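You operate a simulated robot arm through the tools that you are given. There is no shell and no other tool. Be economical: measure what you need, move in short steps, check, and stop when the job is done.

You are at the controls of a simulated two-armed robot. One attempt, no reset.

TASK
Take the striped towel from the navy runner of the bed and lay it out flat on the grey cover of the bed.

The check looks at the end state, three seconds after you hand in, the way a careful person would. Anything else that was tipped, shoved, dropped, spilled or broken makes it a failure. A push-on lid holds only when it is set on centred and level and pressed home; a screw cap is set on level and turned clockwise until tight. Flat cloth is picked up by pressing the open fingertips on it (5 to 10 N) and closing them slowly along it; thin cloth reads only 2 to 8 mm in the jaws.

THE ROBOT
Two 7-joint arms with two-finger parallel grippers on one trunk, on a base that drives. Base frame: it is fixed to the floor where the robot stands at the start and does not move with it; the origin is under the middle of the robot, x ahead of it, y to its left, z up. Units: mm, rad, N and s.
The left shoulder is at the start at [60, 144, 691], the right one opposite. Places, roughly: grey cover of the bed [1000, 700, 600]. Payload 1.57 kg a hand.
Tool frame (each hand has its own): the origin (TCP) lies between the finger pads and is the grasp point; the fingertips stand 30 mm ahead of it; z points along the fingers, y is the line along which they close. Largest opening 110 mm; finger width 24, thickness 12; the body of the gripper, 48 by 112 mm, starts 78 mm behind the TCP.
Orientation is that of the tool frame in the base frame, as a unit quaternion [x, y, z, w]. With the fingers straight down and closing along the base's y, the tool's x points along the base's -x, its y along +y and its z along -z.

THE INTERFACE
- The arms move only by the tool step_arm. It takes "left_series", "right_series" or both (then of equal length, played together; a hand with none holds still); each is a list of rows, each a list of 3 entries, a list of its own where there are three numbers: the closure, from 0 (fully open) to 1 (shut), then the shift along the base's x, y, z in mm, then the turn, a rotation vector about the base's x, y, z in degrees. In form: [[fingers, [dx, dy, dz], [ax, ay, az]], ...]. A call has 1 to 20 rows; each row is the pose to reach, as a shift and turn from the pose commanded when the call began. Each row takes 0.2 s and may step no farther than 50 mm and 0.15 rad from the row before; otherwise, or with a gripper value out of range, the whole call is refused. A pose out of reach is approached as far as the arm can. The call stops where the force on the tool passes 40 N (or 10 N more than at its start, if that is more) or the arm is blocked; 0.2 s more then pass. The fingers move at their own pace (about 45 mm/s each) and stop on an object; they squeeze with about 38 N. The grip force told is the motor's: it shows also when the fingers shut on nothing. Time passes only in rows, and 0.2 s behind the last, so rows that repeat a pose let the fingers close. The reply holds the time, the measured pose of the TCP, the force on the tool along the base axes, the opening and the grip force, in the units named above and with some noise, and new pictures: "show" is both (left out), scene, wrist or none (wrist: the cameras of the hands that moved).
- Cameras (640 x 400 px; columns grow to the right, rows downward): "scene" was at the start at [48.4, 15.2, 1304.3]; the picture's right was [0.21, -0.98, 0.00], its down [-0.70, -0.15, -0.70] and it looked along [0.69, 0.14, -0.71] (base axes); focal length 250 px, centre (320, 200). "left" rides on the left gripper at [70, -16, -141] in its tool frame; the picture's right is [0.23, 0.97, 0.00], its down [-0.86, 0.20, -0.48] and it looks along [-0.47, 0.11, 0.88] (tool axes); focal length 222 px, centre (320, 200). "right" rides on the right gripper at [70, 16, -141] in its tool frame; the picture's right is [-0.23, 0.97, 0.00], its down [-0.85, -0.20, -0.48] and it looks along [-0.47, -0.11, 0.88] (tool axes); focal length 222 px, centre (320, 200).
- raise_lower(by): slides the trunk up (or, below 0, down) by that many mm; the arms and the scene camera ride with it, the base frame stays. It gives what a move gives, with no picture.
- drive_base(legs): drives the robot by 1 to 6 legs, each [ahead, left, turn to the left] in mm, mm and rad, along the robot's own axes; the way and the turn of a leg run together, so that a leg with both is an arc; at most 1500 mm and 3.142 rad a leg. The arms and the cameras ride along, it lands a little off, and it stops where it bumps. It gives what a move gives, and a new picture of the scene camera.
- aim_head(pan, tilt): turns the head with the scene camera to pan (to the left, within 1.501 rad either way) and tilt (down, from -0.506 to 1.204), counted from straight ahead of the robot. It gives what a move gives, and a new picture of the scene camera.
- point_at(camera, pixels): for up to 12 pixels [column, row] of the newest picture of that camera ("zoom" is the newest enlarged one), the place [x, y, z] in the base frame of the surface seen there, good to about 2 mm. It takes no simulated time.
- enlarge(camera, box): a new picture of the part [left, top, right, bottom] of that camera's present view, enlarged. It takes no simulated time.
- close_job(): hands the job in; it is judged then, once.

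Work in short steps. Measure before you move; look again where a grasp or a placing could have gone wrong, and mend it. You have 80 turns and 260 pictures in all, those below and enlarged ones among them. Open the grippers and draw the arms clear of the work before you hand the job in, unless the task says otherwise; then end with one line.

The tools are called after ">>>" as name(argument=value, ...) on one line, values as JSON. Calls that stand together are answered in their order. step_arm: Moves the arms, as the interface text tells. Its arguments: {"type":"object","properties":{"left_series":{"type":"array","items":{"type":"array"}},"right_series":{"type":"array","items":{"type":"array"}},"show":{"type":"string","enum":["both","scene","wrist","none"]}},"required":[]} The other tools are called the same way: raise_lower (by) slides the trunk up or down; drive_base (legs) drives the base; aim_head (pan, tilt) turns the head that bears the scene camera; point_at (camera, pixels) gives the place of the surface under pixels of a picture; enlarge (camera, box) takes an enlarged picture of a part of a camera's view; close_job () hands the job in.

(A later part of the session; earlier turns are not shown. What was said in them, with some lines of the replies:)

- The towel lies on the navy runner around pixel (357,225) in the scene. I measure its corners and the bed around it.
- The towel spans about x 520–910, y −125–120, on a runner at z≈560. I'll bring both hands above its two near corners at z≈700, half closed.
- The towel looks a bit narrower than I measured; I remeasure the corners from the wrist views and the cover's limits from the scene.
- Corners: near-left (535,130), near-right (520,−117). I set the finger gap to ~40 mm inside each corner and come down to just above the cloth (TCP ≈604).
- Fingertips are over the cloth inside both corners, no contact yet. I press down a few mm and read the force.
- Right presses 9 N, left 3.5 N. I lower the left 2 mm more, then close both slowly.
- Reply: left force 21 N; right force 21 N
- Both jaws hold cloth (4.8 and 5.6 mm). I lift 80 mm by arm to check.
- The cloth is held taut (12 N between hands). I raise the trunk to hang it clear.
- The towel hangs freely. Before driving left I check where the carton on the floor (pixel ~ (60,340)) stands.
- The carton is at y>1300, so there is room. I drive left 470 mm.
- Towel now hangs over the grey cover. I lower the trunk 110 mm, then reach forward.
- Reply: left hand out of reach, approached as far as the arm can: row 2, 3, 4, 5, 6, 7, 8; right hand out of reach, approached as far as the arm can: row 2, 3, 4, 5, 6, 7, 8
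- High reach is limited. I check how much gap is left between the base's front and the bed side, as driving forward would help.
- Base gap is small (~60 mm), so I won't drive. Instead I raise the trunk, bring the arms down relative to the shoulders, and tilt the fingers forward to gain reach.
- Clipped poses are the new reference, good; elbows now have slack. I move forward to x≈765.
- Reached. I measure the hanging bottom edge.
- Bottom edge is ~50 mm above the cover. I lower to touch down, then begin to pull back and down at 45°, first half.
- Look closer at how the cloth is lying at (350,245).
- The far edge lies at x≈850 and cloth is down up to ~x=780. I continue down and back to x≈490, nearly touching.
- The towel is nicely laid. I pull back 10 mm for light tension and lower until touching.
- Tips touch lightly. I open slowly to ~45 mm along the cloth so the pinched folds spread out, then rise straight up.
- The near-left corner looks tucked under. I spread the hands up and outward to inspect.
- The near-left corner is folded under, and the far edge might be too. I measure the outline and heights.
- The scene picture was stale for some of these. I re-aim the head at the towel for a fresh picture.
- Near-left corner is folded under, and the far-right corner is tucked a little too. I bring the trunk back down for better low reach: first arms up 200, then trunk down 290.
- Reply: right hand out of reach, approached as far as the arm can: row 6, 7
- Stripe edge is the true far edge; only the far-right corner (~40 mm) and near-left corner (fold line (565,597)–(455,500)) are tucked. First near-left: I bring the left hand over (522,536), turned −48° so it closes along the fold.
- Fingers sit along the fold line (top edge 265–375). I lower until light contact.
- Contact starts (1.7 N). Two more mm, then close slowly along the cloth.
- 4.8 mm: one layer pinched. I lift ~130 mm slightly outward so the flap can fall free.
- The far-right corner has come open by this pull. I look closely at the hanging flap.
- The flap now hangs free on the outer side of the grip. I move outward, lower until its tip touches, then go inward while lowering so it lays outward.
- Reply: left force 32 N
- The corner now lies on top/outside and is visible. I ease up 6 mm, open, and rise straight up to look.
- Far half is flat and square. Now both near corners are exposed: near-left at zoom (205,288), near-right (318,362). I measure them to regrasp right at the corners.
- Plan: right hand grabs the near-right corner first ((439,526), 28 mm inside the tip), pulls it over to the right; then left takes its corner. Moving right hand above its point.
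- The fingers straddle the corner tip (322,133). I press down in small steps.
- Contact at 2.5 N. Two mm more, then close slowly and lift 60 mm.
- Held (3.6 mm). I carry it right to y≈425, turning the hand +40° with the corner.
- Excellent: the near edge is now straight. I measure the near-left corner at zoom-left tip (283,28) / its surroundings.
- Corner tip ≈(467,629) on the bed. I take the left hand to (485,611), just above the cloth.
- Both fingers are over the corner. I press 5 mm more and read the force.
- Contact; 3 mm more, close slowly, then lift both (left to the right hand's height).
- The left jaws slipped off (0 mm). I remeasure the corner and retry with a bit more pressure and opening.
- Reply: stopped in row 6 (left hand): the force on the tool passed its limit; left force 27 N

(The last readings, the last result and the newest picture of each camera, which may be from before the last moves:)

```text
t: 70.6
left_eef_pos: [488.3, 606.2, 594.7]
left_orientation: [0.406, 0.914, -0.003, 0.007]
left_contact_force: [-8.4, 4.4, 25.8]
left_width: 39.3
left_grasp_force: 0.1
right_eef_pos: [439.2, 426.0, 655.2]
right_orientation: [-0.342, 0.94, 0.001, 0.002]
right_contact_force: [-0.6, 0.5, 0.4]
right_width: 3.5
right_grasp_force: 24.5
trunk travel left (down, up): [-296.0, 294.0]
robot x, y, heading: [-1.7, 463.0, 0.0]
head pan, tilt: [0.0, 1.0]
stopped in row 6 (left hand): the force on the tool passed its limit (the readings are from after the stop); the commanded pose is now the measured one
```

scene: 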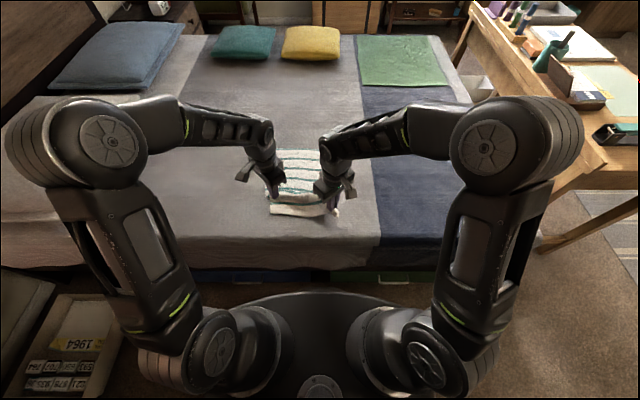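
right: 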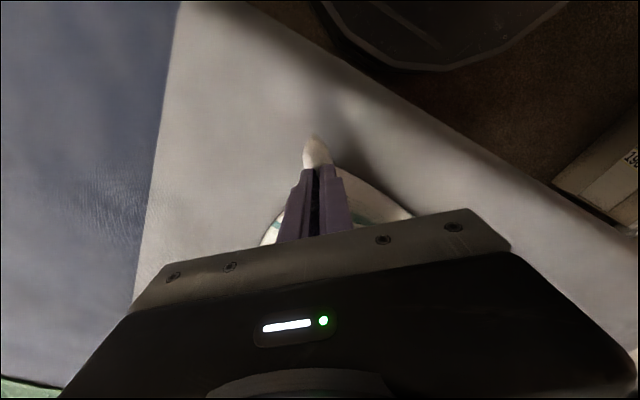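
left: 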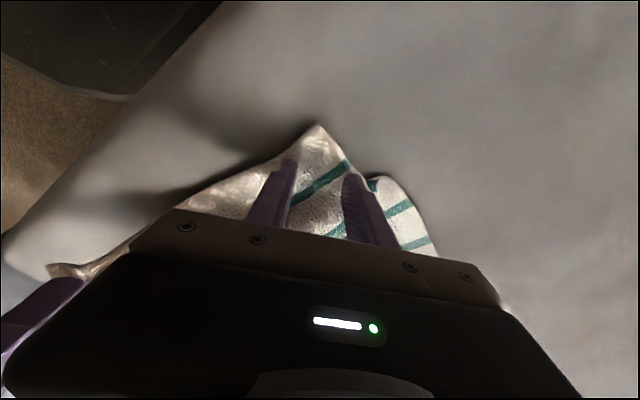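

Pressing 26 N, a bit much; I ease up 1 mm and close slowly.

>>> step_arm(left_series=[[0.63, [0, 0, 1], [0, 0, 0]], [0.66, [0, 0, 1], [0, 0, 0]], [0.69, [0, 0, 1], [0, 0, 0]], [0.72, [0, 0, 1], [0, 0, 0]], [0.75, [0, 0, 1], [0, 0, 0]], [0.78, [0, 0, 1], [0, 0, 0]], [0.81, [0, 0, 1], [0, 0, 0]], [0.84, [0, 0, 1], [0, 0, 0]], [0.87, [0, 0, 1], [0, 0, 0]], [0.9, [0, 0, 1], [0, 0, 0]], [0.93, [0, 0, 1], [0, 0, 0]], [0.96, [0, 0, 1], [0, 0, 0]], [1.0, [0, 0, 1], [0, 0, 0]], [1.0, [0, 0, 1], [0, 0, 0]], [1.0, [0, 0, 1], [0, 0, 0]]], show="wrist")

```text
t: 73.8
left_eef_pos: [489.2, 606.0, 594.0]
left_orientation: [0.407, 0.914, -0.003, 0.006]
left_contact_force: [-1.2, -1.3, 9.6]
left_width: 0.1
left_grasp_force: 21.3
right_eef_pos: [439.8, 425.4, 655.3]
right_orientation: [-0.343, 0.939, 0.002, 0.002]
right_contact_force: [0.8, 1.3, 0.4]
right_width: 3.5
right_grasp_force: 24.8
trunk travel left (down, up): [-296.0, 294.0]
robot x, y, heading: [-1.2, 460.3, 0.004]
head pan, tilt: [0.0, 1.0]
```

left: 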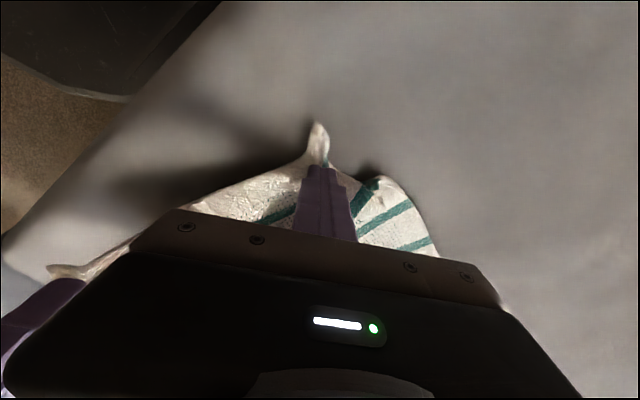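

A ridge formed but sits just below the tips. I open a little, press 3 mm lower and close again.

>>> step_arm(left_series=[[0.85, [0, 0, 2], [0, 0, 0]], [0.75, [0, 0, 2], [0, 0, 0]], [0.68, [0, 0, 0], [0, 0, 0]], [0.66, [0, 0, -2], [0, 0, 0]], [0.66, [0, 0, -3], [0, 0, 0]], [0.72, [0, 0, -3], [0, 0, 0]], [0.78, [0, 0, -4], [0, 0, 0]], [0.84, [0, 0, -4], [0, 0, 0]], [0.9, [0, 0, -4], [0, 0, 0]], [0.96, [0, 0, -4], [0, 0, 0]], [1.0, [0, 0, -4], [0, 0, 0]], [1.0, [0, 0, -4], [0, 0, 0]]], show="wrist")

```text
t: 75.4
left_eef_pos: [491.4, 605.6, 592.9]
left_orientation: [0.406, 0.914, -0.003, 0.009]
left_contact_force: [-0.7, -1.2, 21.1]
left_width: 9.5
left_grasp_force: 7.1
right_eef_pos: [440.6, 425.4, 654.7]
right_orientation: [-0.343, 0.939, 0.0, 0.002]
right_contact_force: [-0.9, 0.3, 0.1]
right_width: 3.4
right_grasp_force: 24.3
trunk travel left (down, up): [-296.0, 294.0]
robot x, y, heading: [-0.9, 463.4, -0.003]
head pan, tilt: [0.0, 1.0]
stopped in row 8 (left hand): the force on the tool passed its limit (the readings are from after the stop); the commanded pose is now the measured one
```

left: 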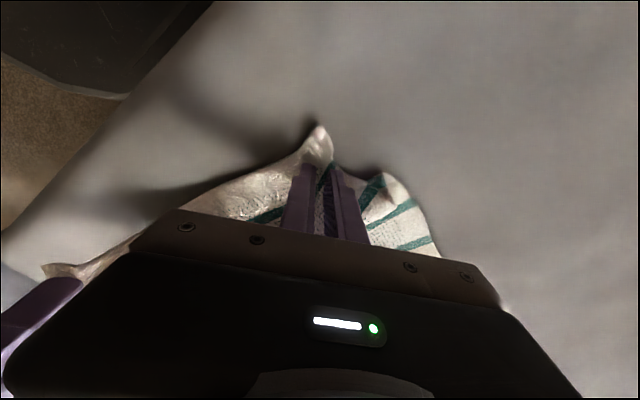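

The call stopped with the jaws at 9.5 mm around a ridge. I finish closing at this height and lift 50 mm.

>>> step_arm(left_series=[[1.0, [0, 0, 0], [0, 0, 0]], [1.0, [0, 0, 0], [0, 0, 0]], [1.0, [0, 0, 0], [0, 0, 0]], [1.0, [0, 0, 0], [0, 0, 0]], [1.0, [0, 0, 15], [0, 0, 0]], [1.0, [0, 0, 35], [0, 0, 0]], [1.0, [0, 0, 60], [0, 0, 0]], [1.0, [0, 0, 60], [0, 0, 0]]], show="wrist")

>>> enlarge(camera="scene", box=[240, 130, 360, 235])

```text
t: 77.2
left_eef_pos: [489.5, 606.9, 650.0]
left_orientation: [0.407, 0.914, -0.003, 0.006]
left_contact_force: [0.3, -0.4, 0.4]
left_width: 0.1
left_grasp_force: 21.2
right_eef_pos: [441.9, 425.2, 654.7]
right_orientation: [-0.343, 0.939, 0.001, 0.001]
right_contact_force: [0.4, 0.1, 0.5]
right_width: 3.9
right_grasp_force: 24.3
trunk travel left (down, up): [-296.0, 294.0]
robot x, y, heading: [-0.6, 461.1, 0.001]
head pan, tilt: [0.0, 1.0]
```

left: 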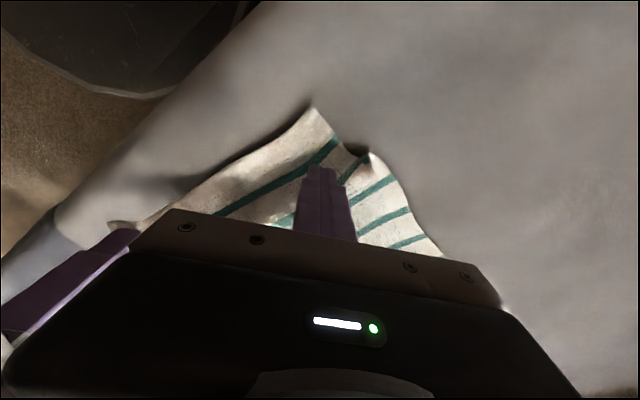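

```text
3.81 times, centred on (300, 182) of scene
```

zoom: 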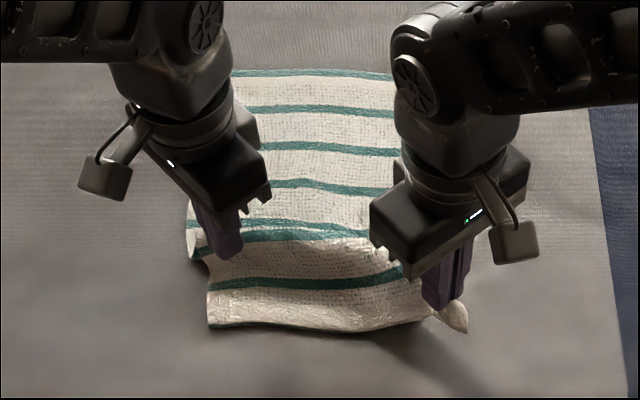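

Slipped again; the fold behind makes the cloth slack there. I'll instead close along y on the near strip, which lies directly on the bed. Rotate back and remeasure.

>>> step_arm(left_series=[[0.9, [0, 0, 10], [0, 0, 8]], [0.8, [0, 0, 15], [0, 0, 16]], [0.7, [0, 0, 20], [0, 0, 24]], [0.64, [0, 0, 20], [0, 0, 32]], [0.64, [-8, -5, 20], [0, 0, 40]], [0.64, [-10, -10, 20], [0, 0, 48]], [0.64, [-10, -10, 20], [0, 0, 48]]], show="wrist")

```text
t: 78.8
left_eef_pos: [480.8, 596.8, 670.0]
left_orientation: [-0.001, 1.0, -0.001, 0.007]
left_contact_force: [0.0, 0.5, -0.5]
left_width: 39.5
left_grasp_force: 0.0
right_eef_pos: [440.7, 425.1, 654.6]
right_orientation: [-0.342, 0.94, 0.001, 0.001]
right_contact_force: [-0.2, -1.2, -0.3]
right_width: 3.3
right_grasp_force: 24.0
trunk travel left (down, up): [-296.0, 294.0]
robot x, y, heading: [-0.6, 463.8, -0.001]
head pan, tilt: [0.0, 1.0]
```

left: 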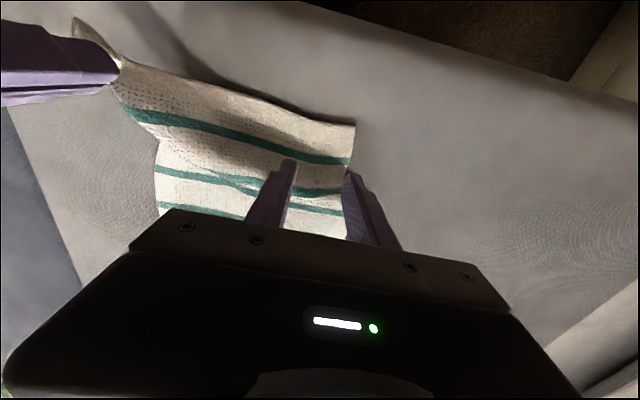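

>>> point_at(camera="left", pixels=[[353, 128], [345, 161], [315, 135], [310, 150], [280, 140], [330, 185], [260, 120]])

>>> enlarge(camera="left", box=[140, 60, 400, 240])

```text
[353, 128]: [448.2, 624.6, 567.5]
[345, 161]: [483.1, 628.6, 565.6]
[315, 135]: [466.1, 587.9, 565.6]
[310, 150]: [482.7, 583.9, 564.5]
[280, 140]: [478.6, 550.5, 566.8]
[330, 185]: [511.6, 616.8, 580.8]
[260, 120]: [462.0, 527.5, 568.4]
```

```text
2.22 times, centred on (270, 150) of left
```

zoom: 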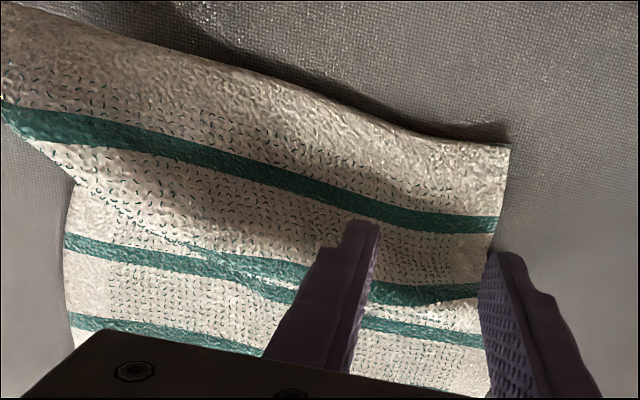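

Corner tip is now (448,625) and nearly flat around. I descend at (470,594).

>>> step_arm(left_series=[[0.64, [-10, -3, -25], [0, 0, 0]], [0.64, [-10, -3, -50], [0, 0, 0]], [0.64, [-10, -3, -68], [0, 0, 0]], [0.64, [-10, -3, -74], [0, 0, 0]], [0.64, [-10, -3, -76], [0, 0, 0]], [0.64, [-10, -3, -76], [0, 0, 0]]], show="none")

```text
t: 80.2
left_eef_pos: [468.9, 593.7, 594.9]
left_orientation: [-0.001, 1.0, -0.001, 0.008]
left_contact_force: [-1.5, -0.3, 0.8]
left_width: 39.3
left_grasp_force: 0.0
right_eef_pos: [440.2, 425.4, 656.2]
right_orientation: [-0.342, 0.94, 0.0, 0.001]
right_contact_force: [0.6, 0.1, 0.7]
right_width: 3.6
right_grasp_force: 24.6
trunk travel left (down, up): [-296.0, 294.0]
robot x, y, heading: [-5.9, 461.3, 0.006]
head pan, tilt: [0.0, 1.0]
```

>>> step_arm(left_series=[[0.64, [0, 0, -2], [0, 0, 0]], [0.64, [0, 0, -4], [0, 0, 0]], [0.64, [0, 0, -4], [0, 0, 0]]], show="none")

```text
t: 81.0
left_eef_pos: [470.2, 592.3, 593.4]
left_orientation: [0.0, 1.0, -0.001, 0.008]
left_contact_force: [-6.0, 1.8, 26.8]
left_width: 39.8
left_grasp_force: 0.0
right_eef_pos: [440.1, 425.4, 655.8]
right_orientation: [-0.343, 0.939, 0.001, 0.002]
right_contact_force: [-1.0, -0.2, -0.7]
right_width: 3.5
right_grasp_force: 24.1
trunk travel left (down, up): [-296.0, 294.0]
robot x, y, heading: [4.1, 464.6, 0.002]
head pan, tilt: [0.0, 1.0]
```

27 N: ease up 1.5 mm and close at the pace that worked before.

>>> step_arm(left_series=[[0.64, [0, 0, 1.5], [0, 0, 0]], [0.68, [0, 0, 1.5], [0, 0, 0]], [0.72, [0, 0, 1.5], [0, 0, 0]], [0.76, [0, 0, 1.5], [0, 0, 0]], [0.8, [0, 0, 1.5], [0, 0, 0]], [0.84, [0, 0, 1.5], [0, 0, 0]], [0.88, [0, 0, 1.5], [0, 0, 0]], [0.92, [0, 0, 1.5], [0, 0, 0]], [0.96, [0, 0, 1.5], [0, 0, 0]], [1.0, [0, 0, 1.5], [0, 0, 0]], [1.0, [0, 0, 1.5], [0, 0, 0]], [1.0, [0, 0, 1.5], [0, 0, 0]]], show="wrist")

```text
t: 83.6
left_eef_pos: [469.6, 593.1, 592.4]
left_orientation: [0.0, 1.0, 0.0, 0.009]
left_contact_force: [2.3, -4.5, 24.9]
left_width: 9.4
left_grasp_force: 28.0
right_eef_pos: [440.5, 426.5, 654.3]
right_orientation: [-0.343, 0.939, 0.0, 0.001]
right_contact_force: [0.6, 6.4, -3.6]
right_width: 3.6
right_grasp_force: 24.7
trunk travel left (down, up): [-296.0, 294.0]
robot x, y, heading: [-3.2, 460.4, 0.0]
head pan, tilt: [0.0, 1.0]
```

left: 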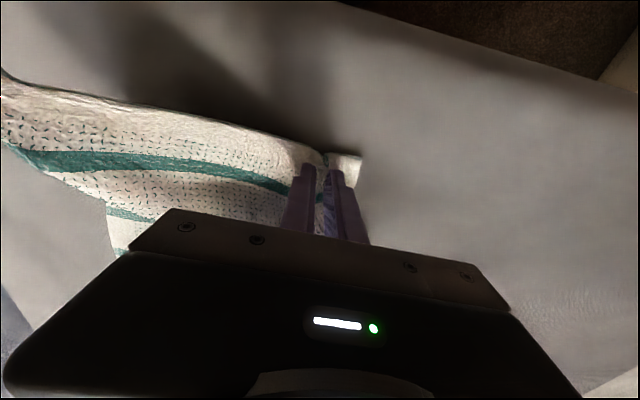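

Gripped (9.4 mm, probably a double ridge). Lift the left to the right hand's height and check.

>>> step_arm(left_series=[[1, [0, 0, 15], [0, 0, 0]], [1, [0, 0, 35], [0, 0, 0]], [1, [0, 0, 62], [0, 0, 0]], [1, [0, 0, 62], [0, 0, 0]]], show="both")

>>> enlarge(camera="scene", box=[240, 130, 360, 235])

```text
t: 84.6
left_eef_pos: [470.9, 593.0, 654.3]
left_orientation: [0.0, 1.0, -0.001, 0.007]
left_contact_force: [0.3, -2.0, 0.2]
left_width: 3.4
left_grasp_force: 24.6
right_eef_pos: [441.0, 425.2, 654.3]
right_orientation: [-0.344, 0.939, 0.0, 0.001]
right_contact_force: [0.1, 2.4, 0.1]
right_width: 3.7
right_grasp_force: 24.5
trunk travel left (down, up): [-296.0, 294.0]
robot x, y, heading: [2.0, 462.5, 0.001]
head pan, tilt: [0.0, 1.0]
```

scene: 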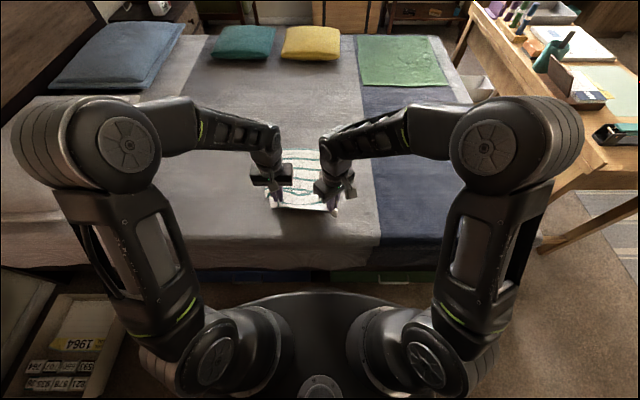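
left: 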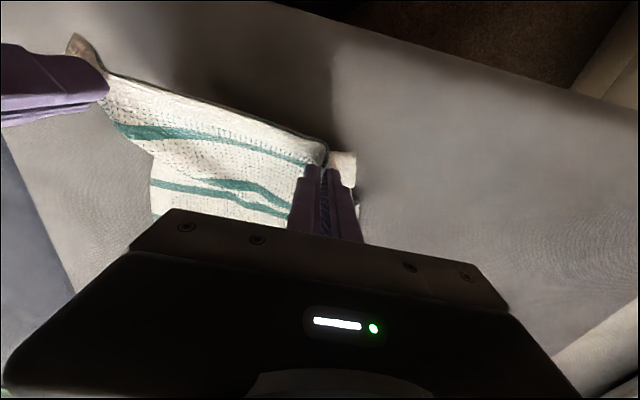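

```text
3.81 times, centred on (300, 182) of scene
```

zoom: 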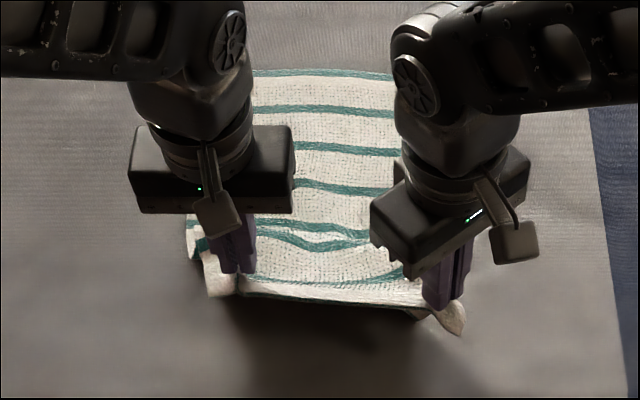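

Both corners are held well. The far half is still flat, so I only need to pull the near edge back; I check the bed's near edge profile to see if there is room.

>>> point_at(camera="scene", pixels=[[300, 222], [300, 228], [300, 232], [300, 236], [300, 240], [300, 244], [260, 232], [260, 236], [340, 232], [340, 238], [312, 151], [288, 150]])

```text
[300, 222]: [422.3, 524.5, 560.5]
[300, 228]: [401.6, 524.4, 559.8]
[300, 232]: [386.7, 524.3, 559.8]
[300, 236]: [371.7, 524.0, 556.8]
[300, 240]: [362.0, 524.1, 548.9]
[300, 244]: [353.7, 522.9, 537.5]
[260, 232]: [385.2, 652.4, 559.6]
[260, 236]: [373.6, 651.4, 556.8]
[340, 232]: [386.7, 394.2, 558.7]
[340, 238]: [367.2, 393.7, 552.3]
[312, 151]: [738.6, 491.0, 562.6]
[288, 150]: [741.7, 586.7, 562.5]
```

The top is flat to x≈378, and the towel needs ~365–375 at its far-edge position; I'll lay it now and nudge it forward afterwards if needed. Pull back and down, spreading the left hand slightly.

>>> step_arm(left_series=[[1, [-8, 4, 0], [0, 0, 0]], [1, [-18, 8, -4], [0, 0, 0]], [1, [-28, 12, -12], [0, 0, 0]], [1, [-38, 14, -20], [0, 0, 0]], [1, [-46, 14, -30], [0, 0, 0]], [1, [-52, 14, -40], [0, 0, 0]], [1, [-58, 14, -48], [0, 0, 0]], [1, [-60, 14, -50], [0, 0, 0]], [1, [-60, 14, -50], [0, 0, 0]]], right_series=[[1, [-8, 0, 0], [0, 0, 0]], [1, [-16, 0, -4], [0, 0, 0]], [1, [-24, 0, -12], [0, 0, 0]], [1, [-32, 0, -20], [0, 0, 0]], [1, [-38, 0, -30], [0, 0, 0]], [1, [-42, 0, -40], [0, 0, 0]], [1, [-46, 0, -48], [0, 0, 0]], [1, [-48, 0, -50], [0, 0, 0]], [1, [-48, 0, -50], [0, 0, 0]]], show="both")

>>> enlarge(camera="scene", box=[240, 135, 370, 245])

```text
t: 86.6
left_eef_pos: [409.1, 607.5, 604.2]
left_orientation: [0.0, 1.0, -0.001, 0.007]
left_contact_force: [0.4, -14.7, 0.2]
left_width: 4.7
left_grasp_force: 25.4
right_eef_pos: [393.5, 425.9, 604.8]
right_orientation: [-0.343, 0.939, 0.001, 0.001]
right_contact_force: [-1.1, 14.9, 0.6]
right_width: 3.5
right_grasp_force: 25.0
trunk travel left (down, up): [-296.0, 294.0]
robot x, y, heading: [-2.1, 462.7, 0.004]
head pan, tilt: [0.0, 1.0]
```

scene: 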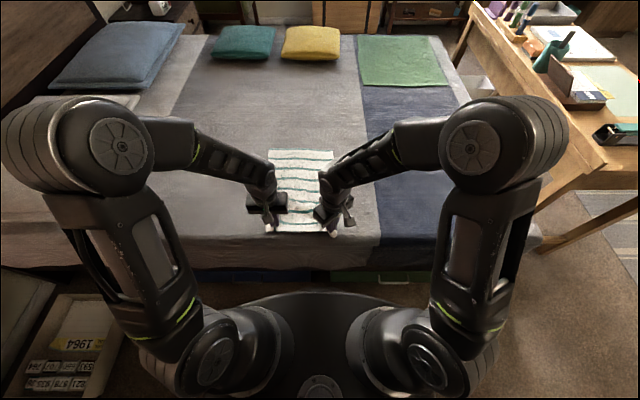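
right: 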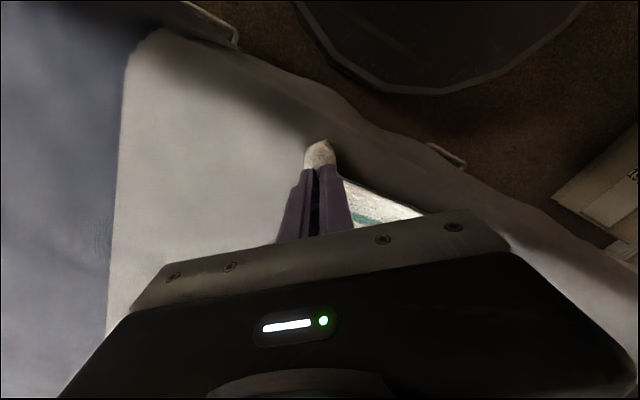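
left: 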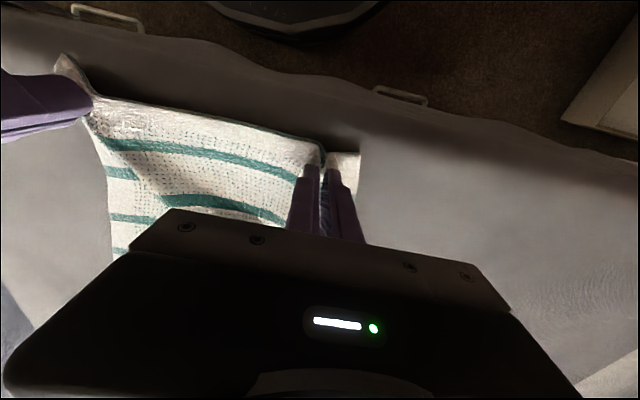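

```text
3.64 times, centred on (305, 190) of scene
```

zoom: 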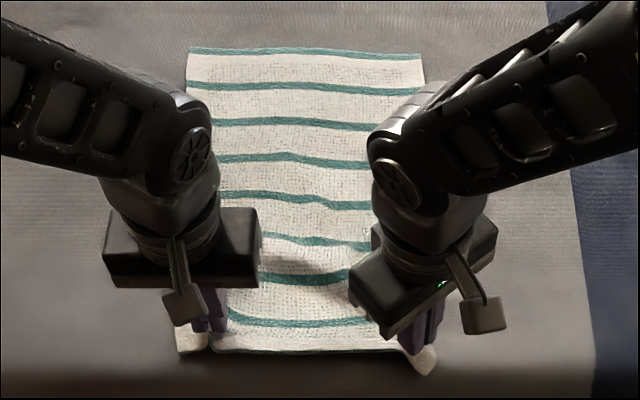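

Almost flat; a little slack remains. I pull 12 mm more back and set the tips straight down to touching.

>>> step_arm(left_series=[[1, [-6, -1, 0], [0, 0, 0]], [1, [-12, -2, 0], [0, 0, 0]], [1, [-14, -2, -4], [0, 0, 0]], [1, [-13, -2, -8], [0, 0, 0]], [1, [-13, -2, -8], [0, 0, 0]]], right_series=[[1, [-6, 0, 0], [0, 0, 0]], [1, [-10, 0, 0], [0, 0, 0]], [1, [-12, 0, -4], [0, 0, 0]], [1, [-11, 0, -8], [0, 0, 0]], [1, [-11, 0, -8], [0, 0, 0]]], show="wrist")

>>> enlarge(camera="scene", box=[240, 135, 370, 245])

```text
t: 87.8
left_eef_pos: [395.4, 604.5, 598.0]
left_orientation: [0.0, 1.0, 0.0, 0.007]
left_contact_force: [-4.2, -10.9, 9.8]
left_width: 4.2
left_grasp_force: 24.7
right_eef_pos: [381.2, 426.2, 597.0]
right_orientation: [-0.343, 0.939, 0.001, 0.001]
right_contact_force: [-0.9, 10.7, 0.3]
right_width: 3.5
right_grasp_force: 24.9
trunk travel left (down, up): [-296.0, 294.0]
robot x, y, heading: [-1.5, 459.9, -0.005]
head pan, tilt: [0.0, 1.0]
```

right: 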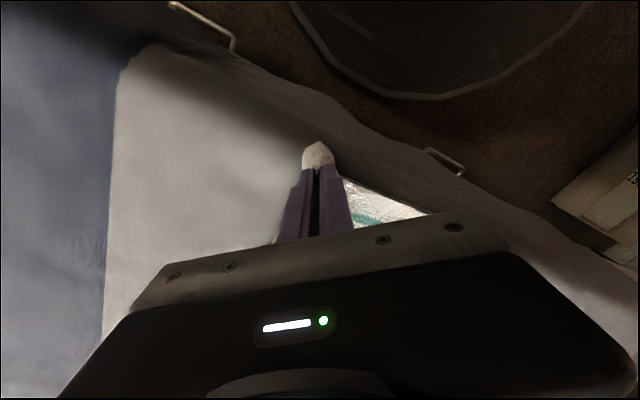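
left: 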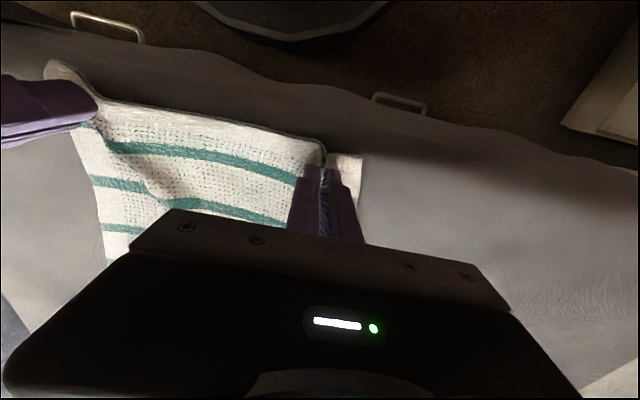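

```text
3.64 times, centred on (305, 190) of scene
```

zoom: 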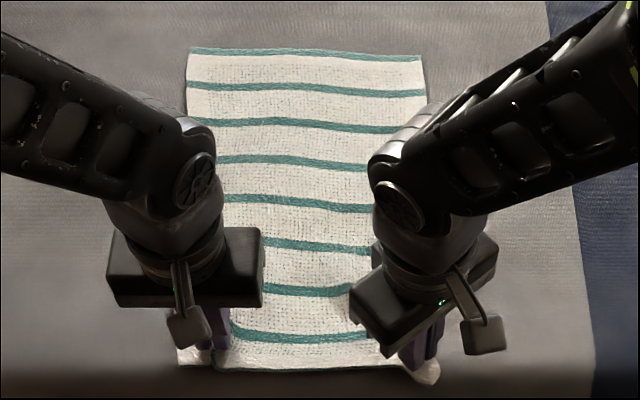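

It lies flat now. I ease the sideways tension, open with tips barely clear, and rise straight up.

>>> step_arm(left_series=[[1, [0, -2, 2], [0, 0, 0]], [1, [0, -3, 2], [0, 0, 0]], [0.95, [0, -3, 2], [0, 0, 0]], [0.88, [0, -3, 2], [0, 0, 0]], [0.82, [0, -3, 3], [0, 0, 0]], [0.82, [0, -3, 8], [0, 0, 0]], [0.82, [0, -3, 25], [0, 0, 0]], [0.82, [0, -3, 60], [0, 0, 0]], [0.82, [0, 20, 100], [0, 0, 0]], [0.82, [0, 60, 120], [0, 0, 0]], [0.82, [0, 105, 130], [0, 0, 0]], [0.82, [0, 150, 130], [0, 0, 0]]], right_series=[[1, [0, 2, 0], [0, 0, 0]], [1, [0, 2, 0], [0, 0, 0]], [0.95, [0, 2, 0], [0, 0, 0]], [0.88, [0, 2, 0], [0, 0, 0]], [0.82, [0, 2, 2], [0, 0, 0]], [0.82, [0, 2, 8], [0, 0, 0]], [0.82, [0, 2, 25], [0, 0, 0]], [0.82, [0, 2, 60], [0, 0, 0]], [0.82, [0, -20, 100], [0, 0, 0]], [0.82, [0, -60, 120], [0, 0, 0]], [0.82, [0, -105, 130], [0, 0, 0]], [0.82, [0, -150, 130], [0, 0, 0]]], show="both")

>>> enlarge(camera="scene", box=[240, 135, 370, 245])

```text
t: 90.4
left_eef_pos: [396.5, 754.8, 728.0]
left_orientation: [0.0, 1.0, -0.002, 0.007]
left_contact_force: [-0.4, 0.1, 0.4]
left_width: 19.8
left_grasp_force: 0.0
right_eef_pos: [380.4, 273.7, 729.1]
right_orientation: [-0.343, 0.939, 0.001, 0.001]
right_contact_force: [-0.4, -0.8, -0.7]
right_width: 20.1
right_grasp_force: 0.2
trunk travel left (down, up): [-296.0, 294.0]
robot x, y, heading: [-0.0, 464.8, -0.0]
head pan, tilt: [0.0, 1.0]
```

scene: 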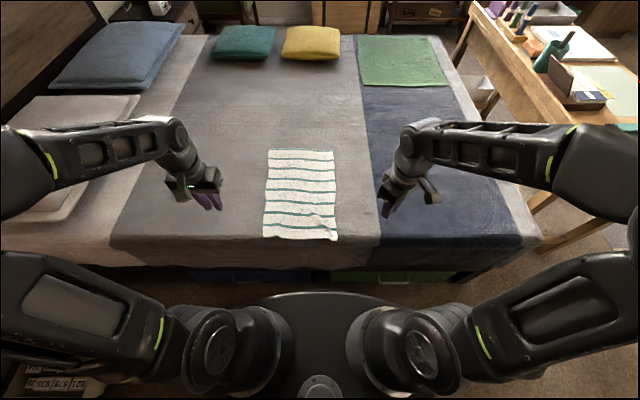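
right: 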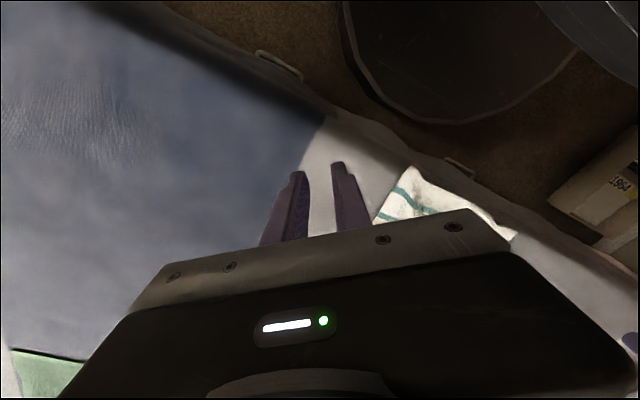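
left: 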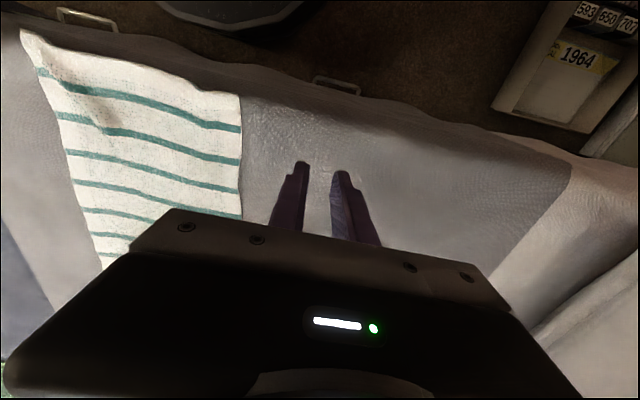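

```text
3.64 times, centred on (305, 190) of scene
```

zoom: 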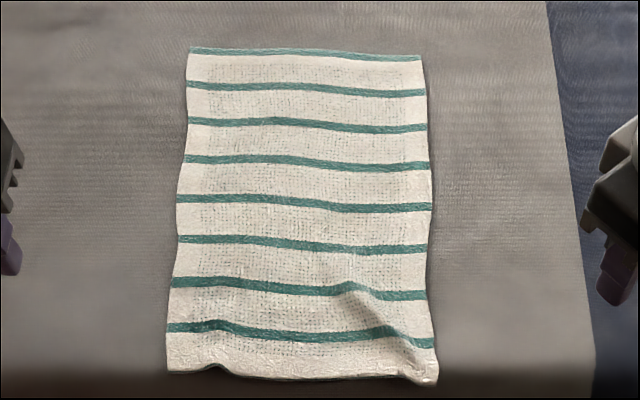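

All four corners are out; just a small ridge near the near-right corner. I measure heights and the near edge position.

>>> point_at(camera="zoom", pixels=[[172, 365], [225, 368], [300, 375], [380, 374], [432, 380], [350, 286], [375, 312], [395, 335], [330, 310], [250, 340], [418, 360], [300, 60]])

>>> enlarge(camera="scene", box=[255, 200, 350, 250])

```text
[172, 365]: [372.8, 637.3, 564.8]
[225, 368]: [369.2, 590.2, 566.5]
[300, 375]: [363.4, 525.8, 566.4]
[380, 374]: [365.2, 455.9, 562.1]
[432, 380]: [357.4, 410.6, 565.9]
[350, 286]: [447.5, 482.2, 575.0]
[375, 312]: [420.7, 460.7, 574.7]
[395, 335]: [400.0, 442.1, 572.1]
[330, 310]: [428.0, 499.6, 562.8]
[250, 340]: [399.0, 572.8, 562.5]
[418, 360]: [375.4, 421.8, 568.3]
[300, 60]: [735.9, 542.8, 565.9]
```

```text
6.74 times, centred on (302, 225) of scene
```

zoom: 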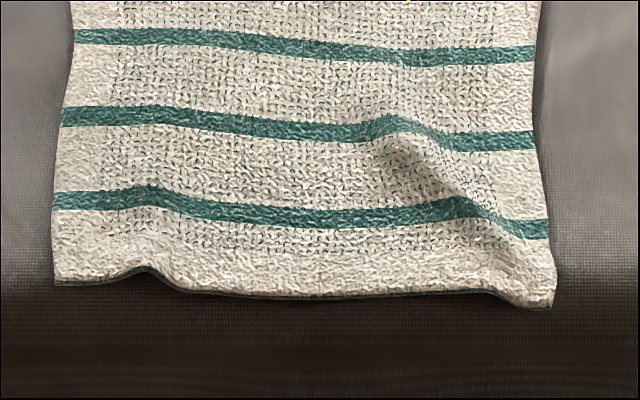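

The near edge sits right at the bed's brink (x≈357–373), with a 12 mm ridge. I'll press open fingertips on the far part (x≈690) with both hands and slide the towel forward, which also stretches it. First get above.

>>> step_arm(left_series=[[0.7, [29, -14, 0], [0, 0, 0]], [0.6, [59, -29, 0], [0, 0, 0]], [0.5, [88, -43, 0], [0, 0, 0]], [0.45, [118, -58, 0], [0, 0, 0]], [0.45, [147, -72, 0], [0, 0, 0]], [0.45, [176, -87, -10], [0, 0, 0]], [0.45, [206, -101, -20], [0, 0, 0]], [0.45, [235, -116, -40], [0, 0, 0]], [0.45, [265, -130, -60], [0, 0, 0]], [0.45, [294, -145, -88], [0, 0, 0]], [0.45, [294, -145, -110], [0, 0, 0]], [0.45, [294, -145, -120], [0, 0, 0]], [0.45, [294, -145, -120], [0, 0, 0]]], right_series=[[0.7, [31, 18, 0], [0, 0, -4]], [0.6, [62, 36, 0], [0, 0, -8]], [0.5, [93, 54, 0], [0, 0, -12]], [0.45, [124, 72, 0], [0, 0, -16]], [0.45, [155, 90, 0], [0, 0, -20]], [0.45, [186, 108, -10], [0, 0, -24]], [0.45, [217, 126, -20], [0, 0, -28]], [0.45, [248, 144, -40], [0, 0, -32]], [0.45, [279, 162, -60], [0, 0, -36]], [0.45, [310, 181, -89], [0, 0, -40]], [0.45, [310, 181, -111], [0, 0, -40]], [0.45, [310, 181, -121], [0, 0, -40]], [0.45, [310, 181, -121], [0, 0, -40]]], show="scene")

```text
t: 93.2
left_eef_pos: [690.2, 611.0, 605.9]
left_orientation: [0.001, 1.0, -0.001, 0.007]
left_contact_force: [-0.9, 0.2, 0.6]
left_width: 60.7
left_grasp_force: 0.0
right_eef_pos: [679.3, 449.9, 623.7]
right_orientation: [-0.001, 1.0, 0.001, 0.003]
right_contact_force: [0.4, 0.2, 0.3]
right_width: 60.5
right_grasp_force: 0.1
right hand out of reach, approached as far as the arm can: row 10, 11, 12, 13
trunk travel left (down, up): [-296.0, 294.0]
robot x, y, heading: [-0.6, 461.3, -0.0]
head pan, tilt: [0.0, 1.0]
```

scene: 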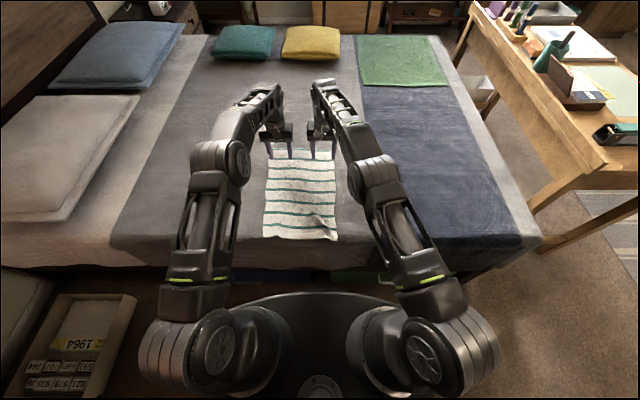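

Near the reach limit, so I start farther back at x≈640 and come down to touch there.

>>> step_arm(left_series=[[0.45, [-20, 0, 5], [0, 0, 0]], [0.45, [-40, 0, 5], [0, 0, 0]], [0.45, [-50, 0, 0], [0, 0, 0]], [0.45, [-50, 0, -5], [0, 0, 0]], [0.45, [-50, 0, -9], [0, 0, 0]], [0.45, [-50, 0, -9], [0, 0, 0]]], right_series=[[0.45, [-20, 0, 0], [0, 0, 0]], [0.45, [-39, 3, 0], [0, 0, 0]], [0.45, [-39, 5, -12], [0, 0, 0]], [0.45, [-39, 5, -20], [0, 0, 0]], [0.45, [-39, 5, -26], [0, 0, 0]], [0.45, [-39, 5, -26], [0, 0, 0]]], show="none")

```text
t: 94.6
left_eef_pos: [640.8, 610.7, 597.3]
left_orientation: [0.001, 1.0, -0.001, 0.008]
left_contact_force: [1.1, -0.1, 0.3]
left_width: 60.6
left_grasp_force: 0.0
right_eef_pos: [639.0, 456.0, 596.6]
right_orientation: [0.0, 1.0, 0.0, 0.002]
right_contact_force: [0.4, 0.1, -0.4]
right_width: 60.3
right_grasp_force: 0.1
trunk travel left (down, up): [-296.0, 294.0]
robot x, y, heading: [-0.1, 460.6, -0.002]
head pan, tilt: [0.0, 1.0]
```

>>> step_arm(left_series=[[0.45, [0, 0, -2], [0, 0, 0]], [0.45, [0, 0, -3.5], [0, 0, 0]], [0.45, [0, 0, -3.5], [0, 0, 0]]], right_series=[[0.45, [0, 0, -2], [0, 0, 0]], [0.45, [0, 0, -3.5], [0, 0, 0]], [0.45, [0, 0, -3.5], [0, 0, 0]]], show="none")

```text
t: 95.4
left_eef_pos: [639.8, 609.2, 594.3]
left_orientation: [-0.001, 1.0, -0.001, 0.008]
left_contact_force: [-0.9, 0.7, 3.3]
left_width: 60.6
left_grasp_force: 0.1
right_eef_pos: [639.7, 456.8, 594.5]
right_orientation: [-0.001, 1.0, 0.0, 0.001]
right_contact_force: [-1.9, -1.3, 5.6]
right_width: 60.2
right_grasp_force: 0.0
trunk travel left (down, up): [-296.0, 294.0]
robot x, y, heading: [-2.0, 463.7, 0.005]
head pan, tilt: [0.0, 1.0]
```

Light contact on both (3 and 6 N). A touch more pressure, then slide 35 mm forward and lift straight off.

>>> step_arm(left_series=[[0.45, [0, 0, -1.5], [0, 0, 0]], [0.45, [5, 0, -1.5], [0, 0, 0]], [0.45, [10, 0, -1.5], [0, 0, 0]], [0.45, [15, 0, -1.5], [0, 0, 0]], [0.45, [20, 0, -1.5], [0, 0, 0]], [0.45, [25, 0, -1.5], [0, 0, 0]], [0.45, [30, 0, -1.5], [0, 0, 0]], [0.45, [35, 0, -1.5], [0, 0, 0]], [0.45, [35, 0, -1.5], [0, 0, 0]], [0.45, [35, 0, 15], [0, 0, 0]], [0.45, [30, 0, 50], [0, 0, 0]]], right_series=[[0.45, [0, 0, -1], [0, 0, 0]], [0.45, [5, 0, -1], [0, 0, 0]], [0.45, [10, 0, -1], [0, 0, 0]], [0.45, [15, 0, -1], [0, 0, 0]], [0.45, [20, 0, -1], [0, 0, 0]], [0.45, [25, 0, -1], [0, 0, 0]], [0.45, [30, 0, -1], [0, 0, 0]], [0.45, [35, 0, -1], [0, 0, 0]], [0.45, [35, 0, -1], [0, 0, 0]], [0.45, [35, 0, 15], [0, 0, 0]], [0.45, [30, 0, 50], [0, 0, 0]]], show="scene")

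>>> enlarge(camera="scene", box=[240, 135, 370, 245])

```text
t: 97.8
left_eef_pos: [671.7, 608.5, 642.4]
left_orientation: [0.0, 1.0, -0.001, 0.006]
left_contact_force: [0.1, 0.2, 0.8]
left_width: 60.6
left_grasp_force: 0.0
right_eef_pos: [670.1, 457.0, 646.8]
right_orientation: [-0.002, 1.0, 0.0, 0.001]
right_contact_force: [-0.2, 0.3, 0.0]
right_width: 60.4
right_grasp_force: 0.0
trunk travel left (down, up): [-296.0, 294.0]
robot x, y, heading: [-0.2, 460.7, 0.001]
head pan, tilt: [0.0, 1.0]
```

scene: 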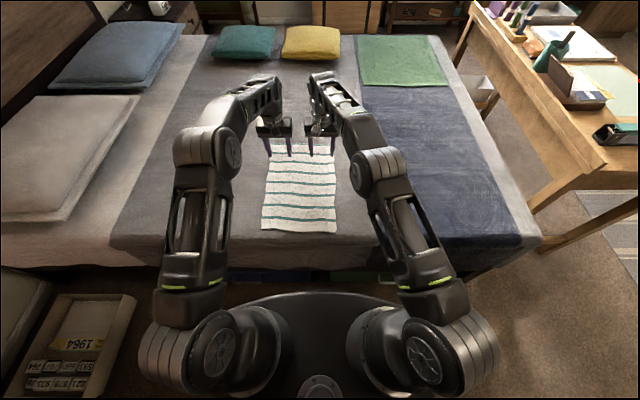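

```text
3.64 times, centred on (305, 190) of scene
```

zoom: 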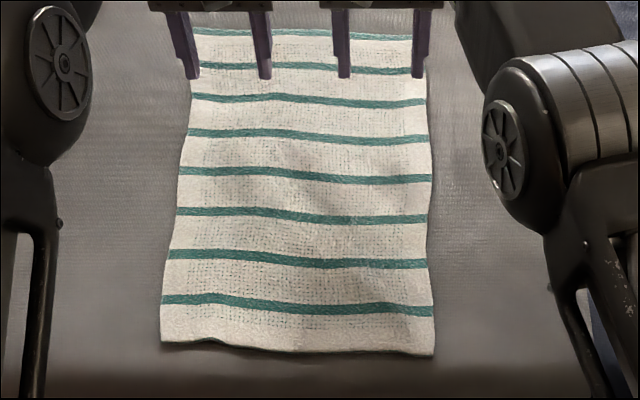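

Excellent: the whole towel slid forward and the ridge is gone. I withdraw the arms up and outwards, opening fully.

>>> step_arm(left_series=[[0.4, [0, 0, 35], [0, 0, 0]], [0.3, [-20, 15, 60], [0, 0, 0]], [0.2, [-50, 40, 75], [0, 0, 0]], [0.1, [-85, 70, 90], [0, 0, 0]], [0, [-120, 100, 100], [0, 0, 0]], [0, [-155, 130, 110], [0, 0, 0]], [0, [-190, 155, 120], [0, 0, 0]], [0, [-225, 175, 130], [0, 0, 0]], [0, [-255, 190, 140], [0, 0, 0]], [0, [-255, 190, 140], [0, 0, 0]]], right_series=[[0.4, [0, 0, 35], [0, 0, 0]], [0.3, [-20, -15, 60], [0, 0, 0]], [0.2, [-50, -40, 75], [0, 0, 0]], [0.1, [-85, -70, 90], [0, 0, 0]], [0, [-120, -100, 100], [0, 0, 0]], [0, [-155, -130, 110], [0, 0, 0]], [0, [-190, -155, 120], [0, 0, 0]], [0, [-225, -175, 130], [0, 0, 0]], [0, [-255, -190, 140], [0, 0, 0]], [0, [-255, -190, 140], [0, 0, 0]]], show="scene")

>>> enlarge(camera="scene", box=[240, 130, 370, 245])

>>> point_at(camera="scene", pixels=[[275, 228], [300, 230], [332, 231], [270, 145], [327, 146], [305, 160], [305, 190], [320, 215], [285, 215], [300, 144], [330, 190], [270, 190]])

```text
t: 100.0
left_eef_pos: [416.4, 798.8, 783.9]
left_orientation: [0.001, 1.0, 0.0, 0.008]
left_contact_force: [0.0, -0.8, 0.3]
left_width: 110.2
left_grasp_force: 0.1
right_eef_pos: [414.4, 266.3, 785.1]
right_orientation: [-0.001, 1.0, -0.001, 0.002]
right_contact_force: [-0.7, -0.9, -0.4]
right_width: 109.9
right_grasp_force: 0.1
right hand out of reach, approached as far as the arm can: row 1
trunk travel left (down, up): [-296.0, 294.0]
robot x, y, heading: [-0.0, 462.7, 0.002]
head pan, tilt: [0.0, 1.0]
```

scene: 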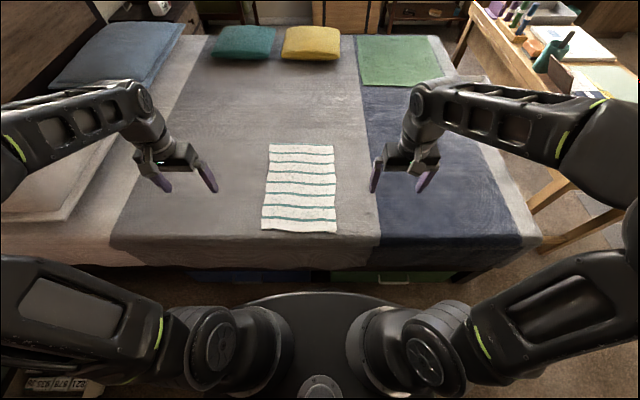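

```text
3.48 times, centred on (305, 188) of scene
```

zoom: 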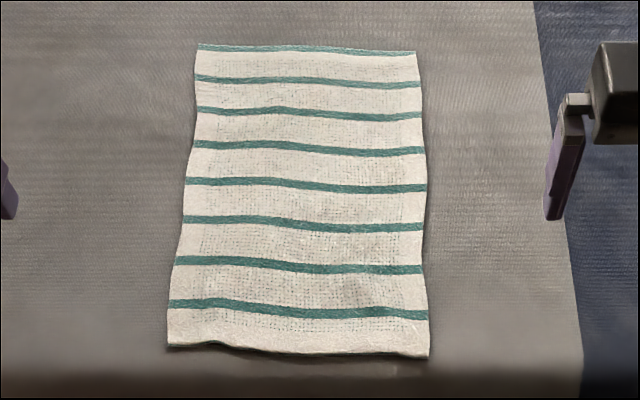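

```text
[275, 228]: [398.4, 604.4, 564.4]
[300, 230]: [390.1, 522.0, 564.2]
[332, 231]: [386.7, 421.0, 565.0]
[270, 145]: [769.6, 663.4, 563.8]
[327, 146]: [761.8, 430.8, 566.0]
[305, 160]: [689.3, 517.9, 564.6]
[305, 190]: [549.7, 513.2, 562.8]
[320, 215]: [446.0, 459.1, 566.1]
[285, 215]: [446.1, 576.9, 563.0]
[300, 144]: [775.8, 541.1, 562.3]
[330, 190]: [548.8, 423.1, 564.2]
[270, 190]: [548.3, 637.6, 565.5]
```

The towel is flat: x 387–772, y 415–663, heights 562–566, and fully on the grey cover. Grippers are open and clear, so I hand in.

>>> close_job()

```text
The job is handed in.
```

The striped towel lies flat and fully on the grey cover of the bed. All four corners are out, nothing else was disturbed as far as the pictures show, and the job is handed in.
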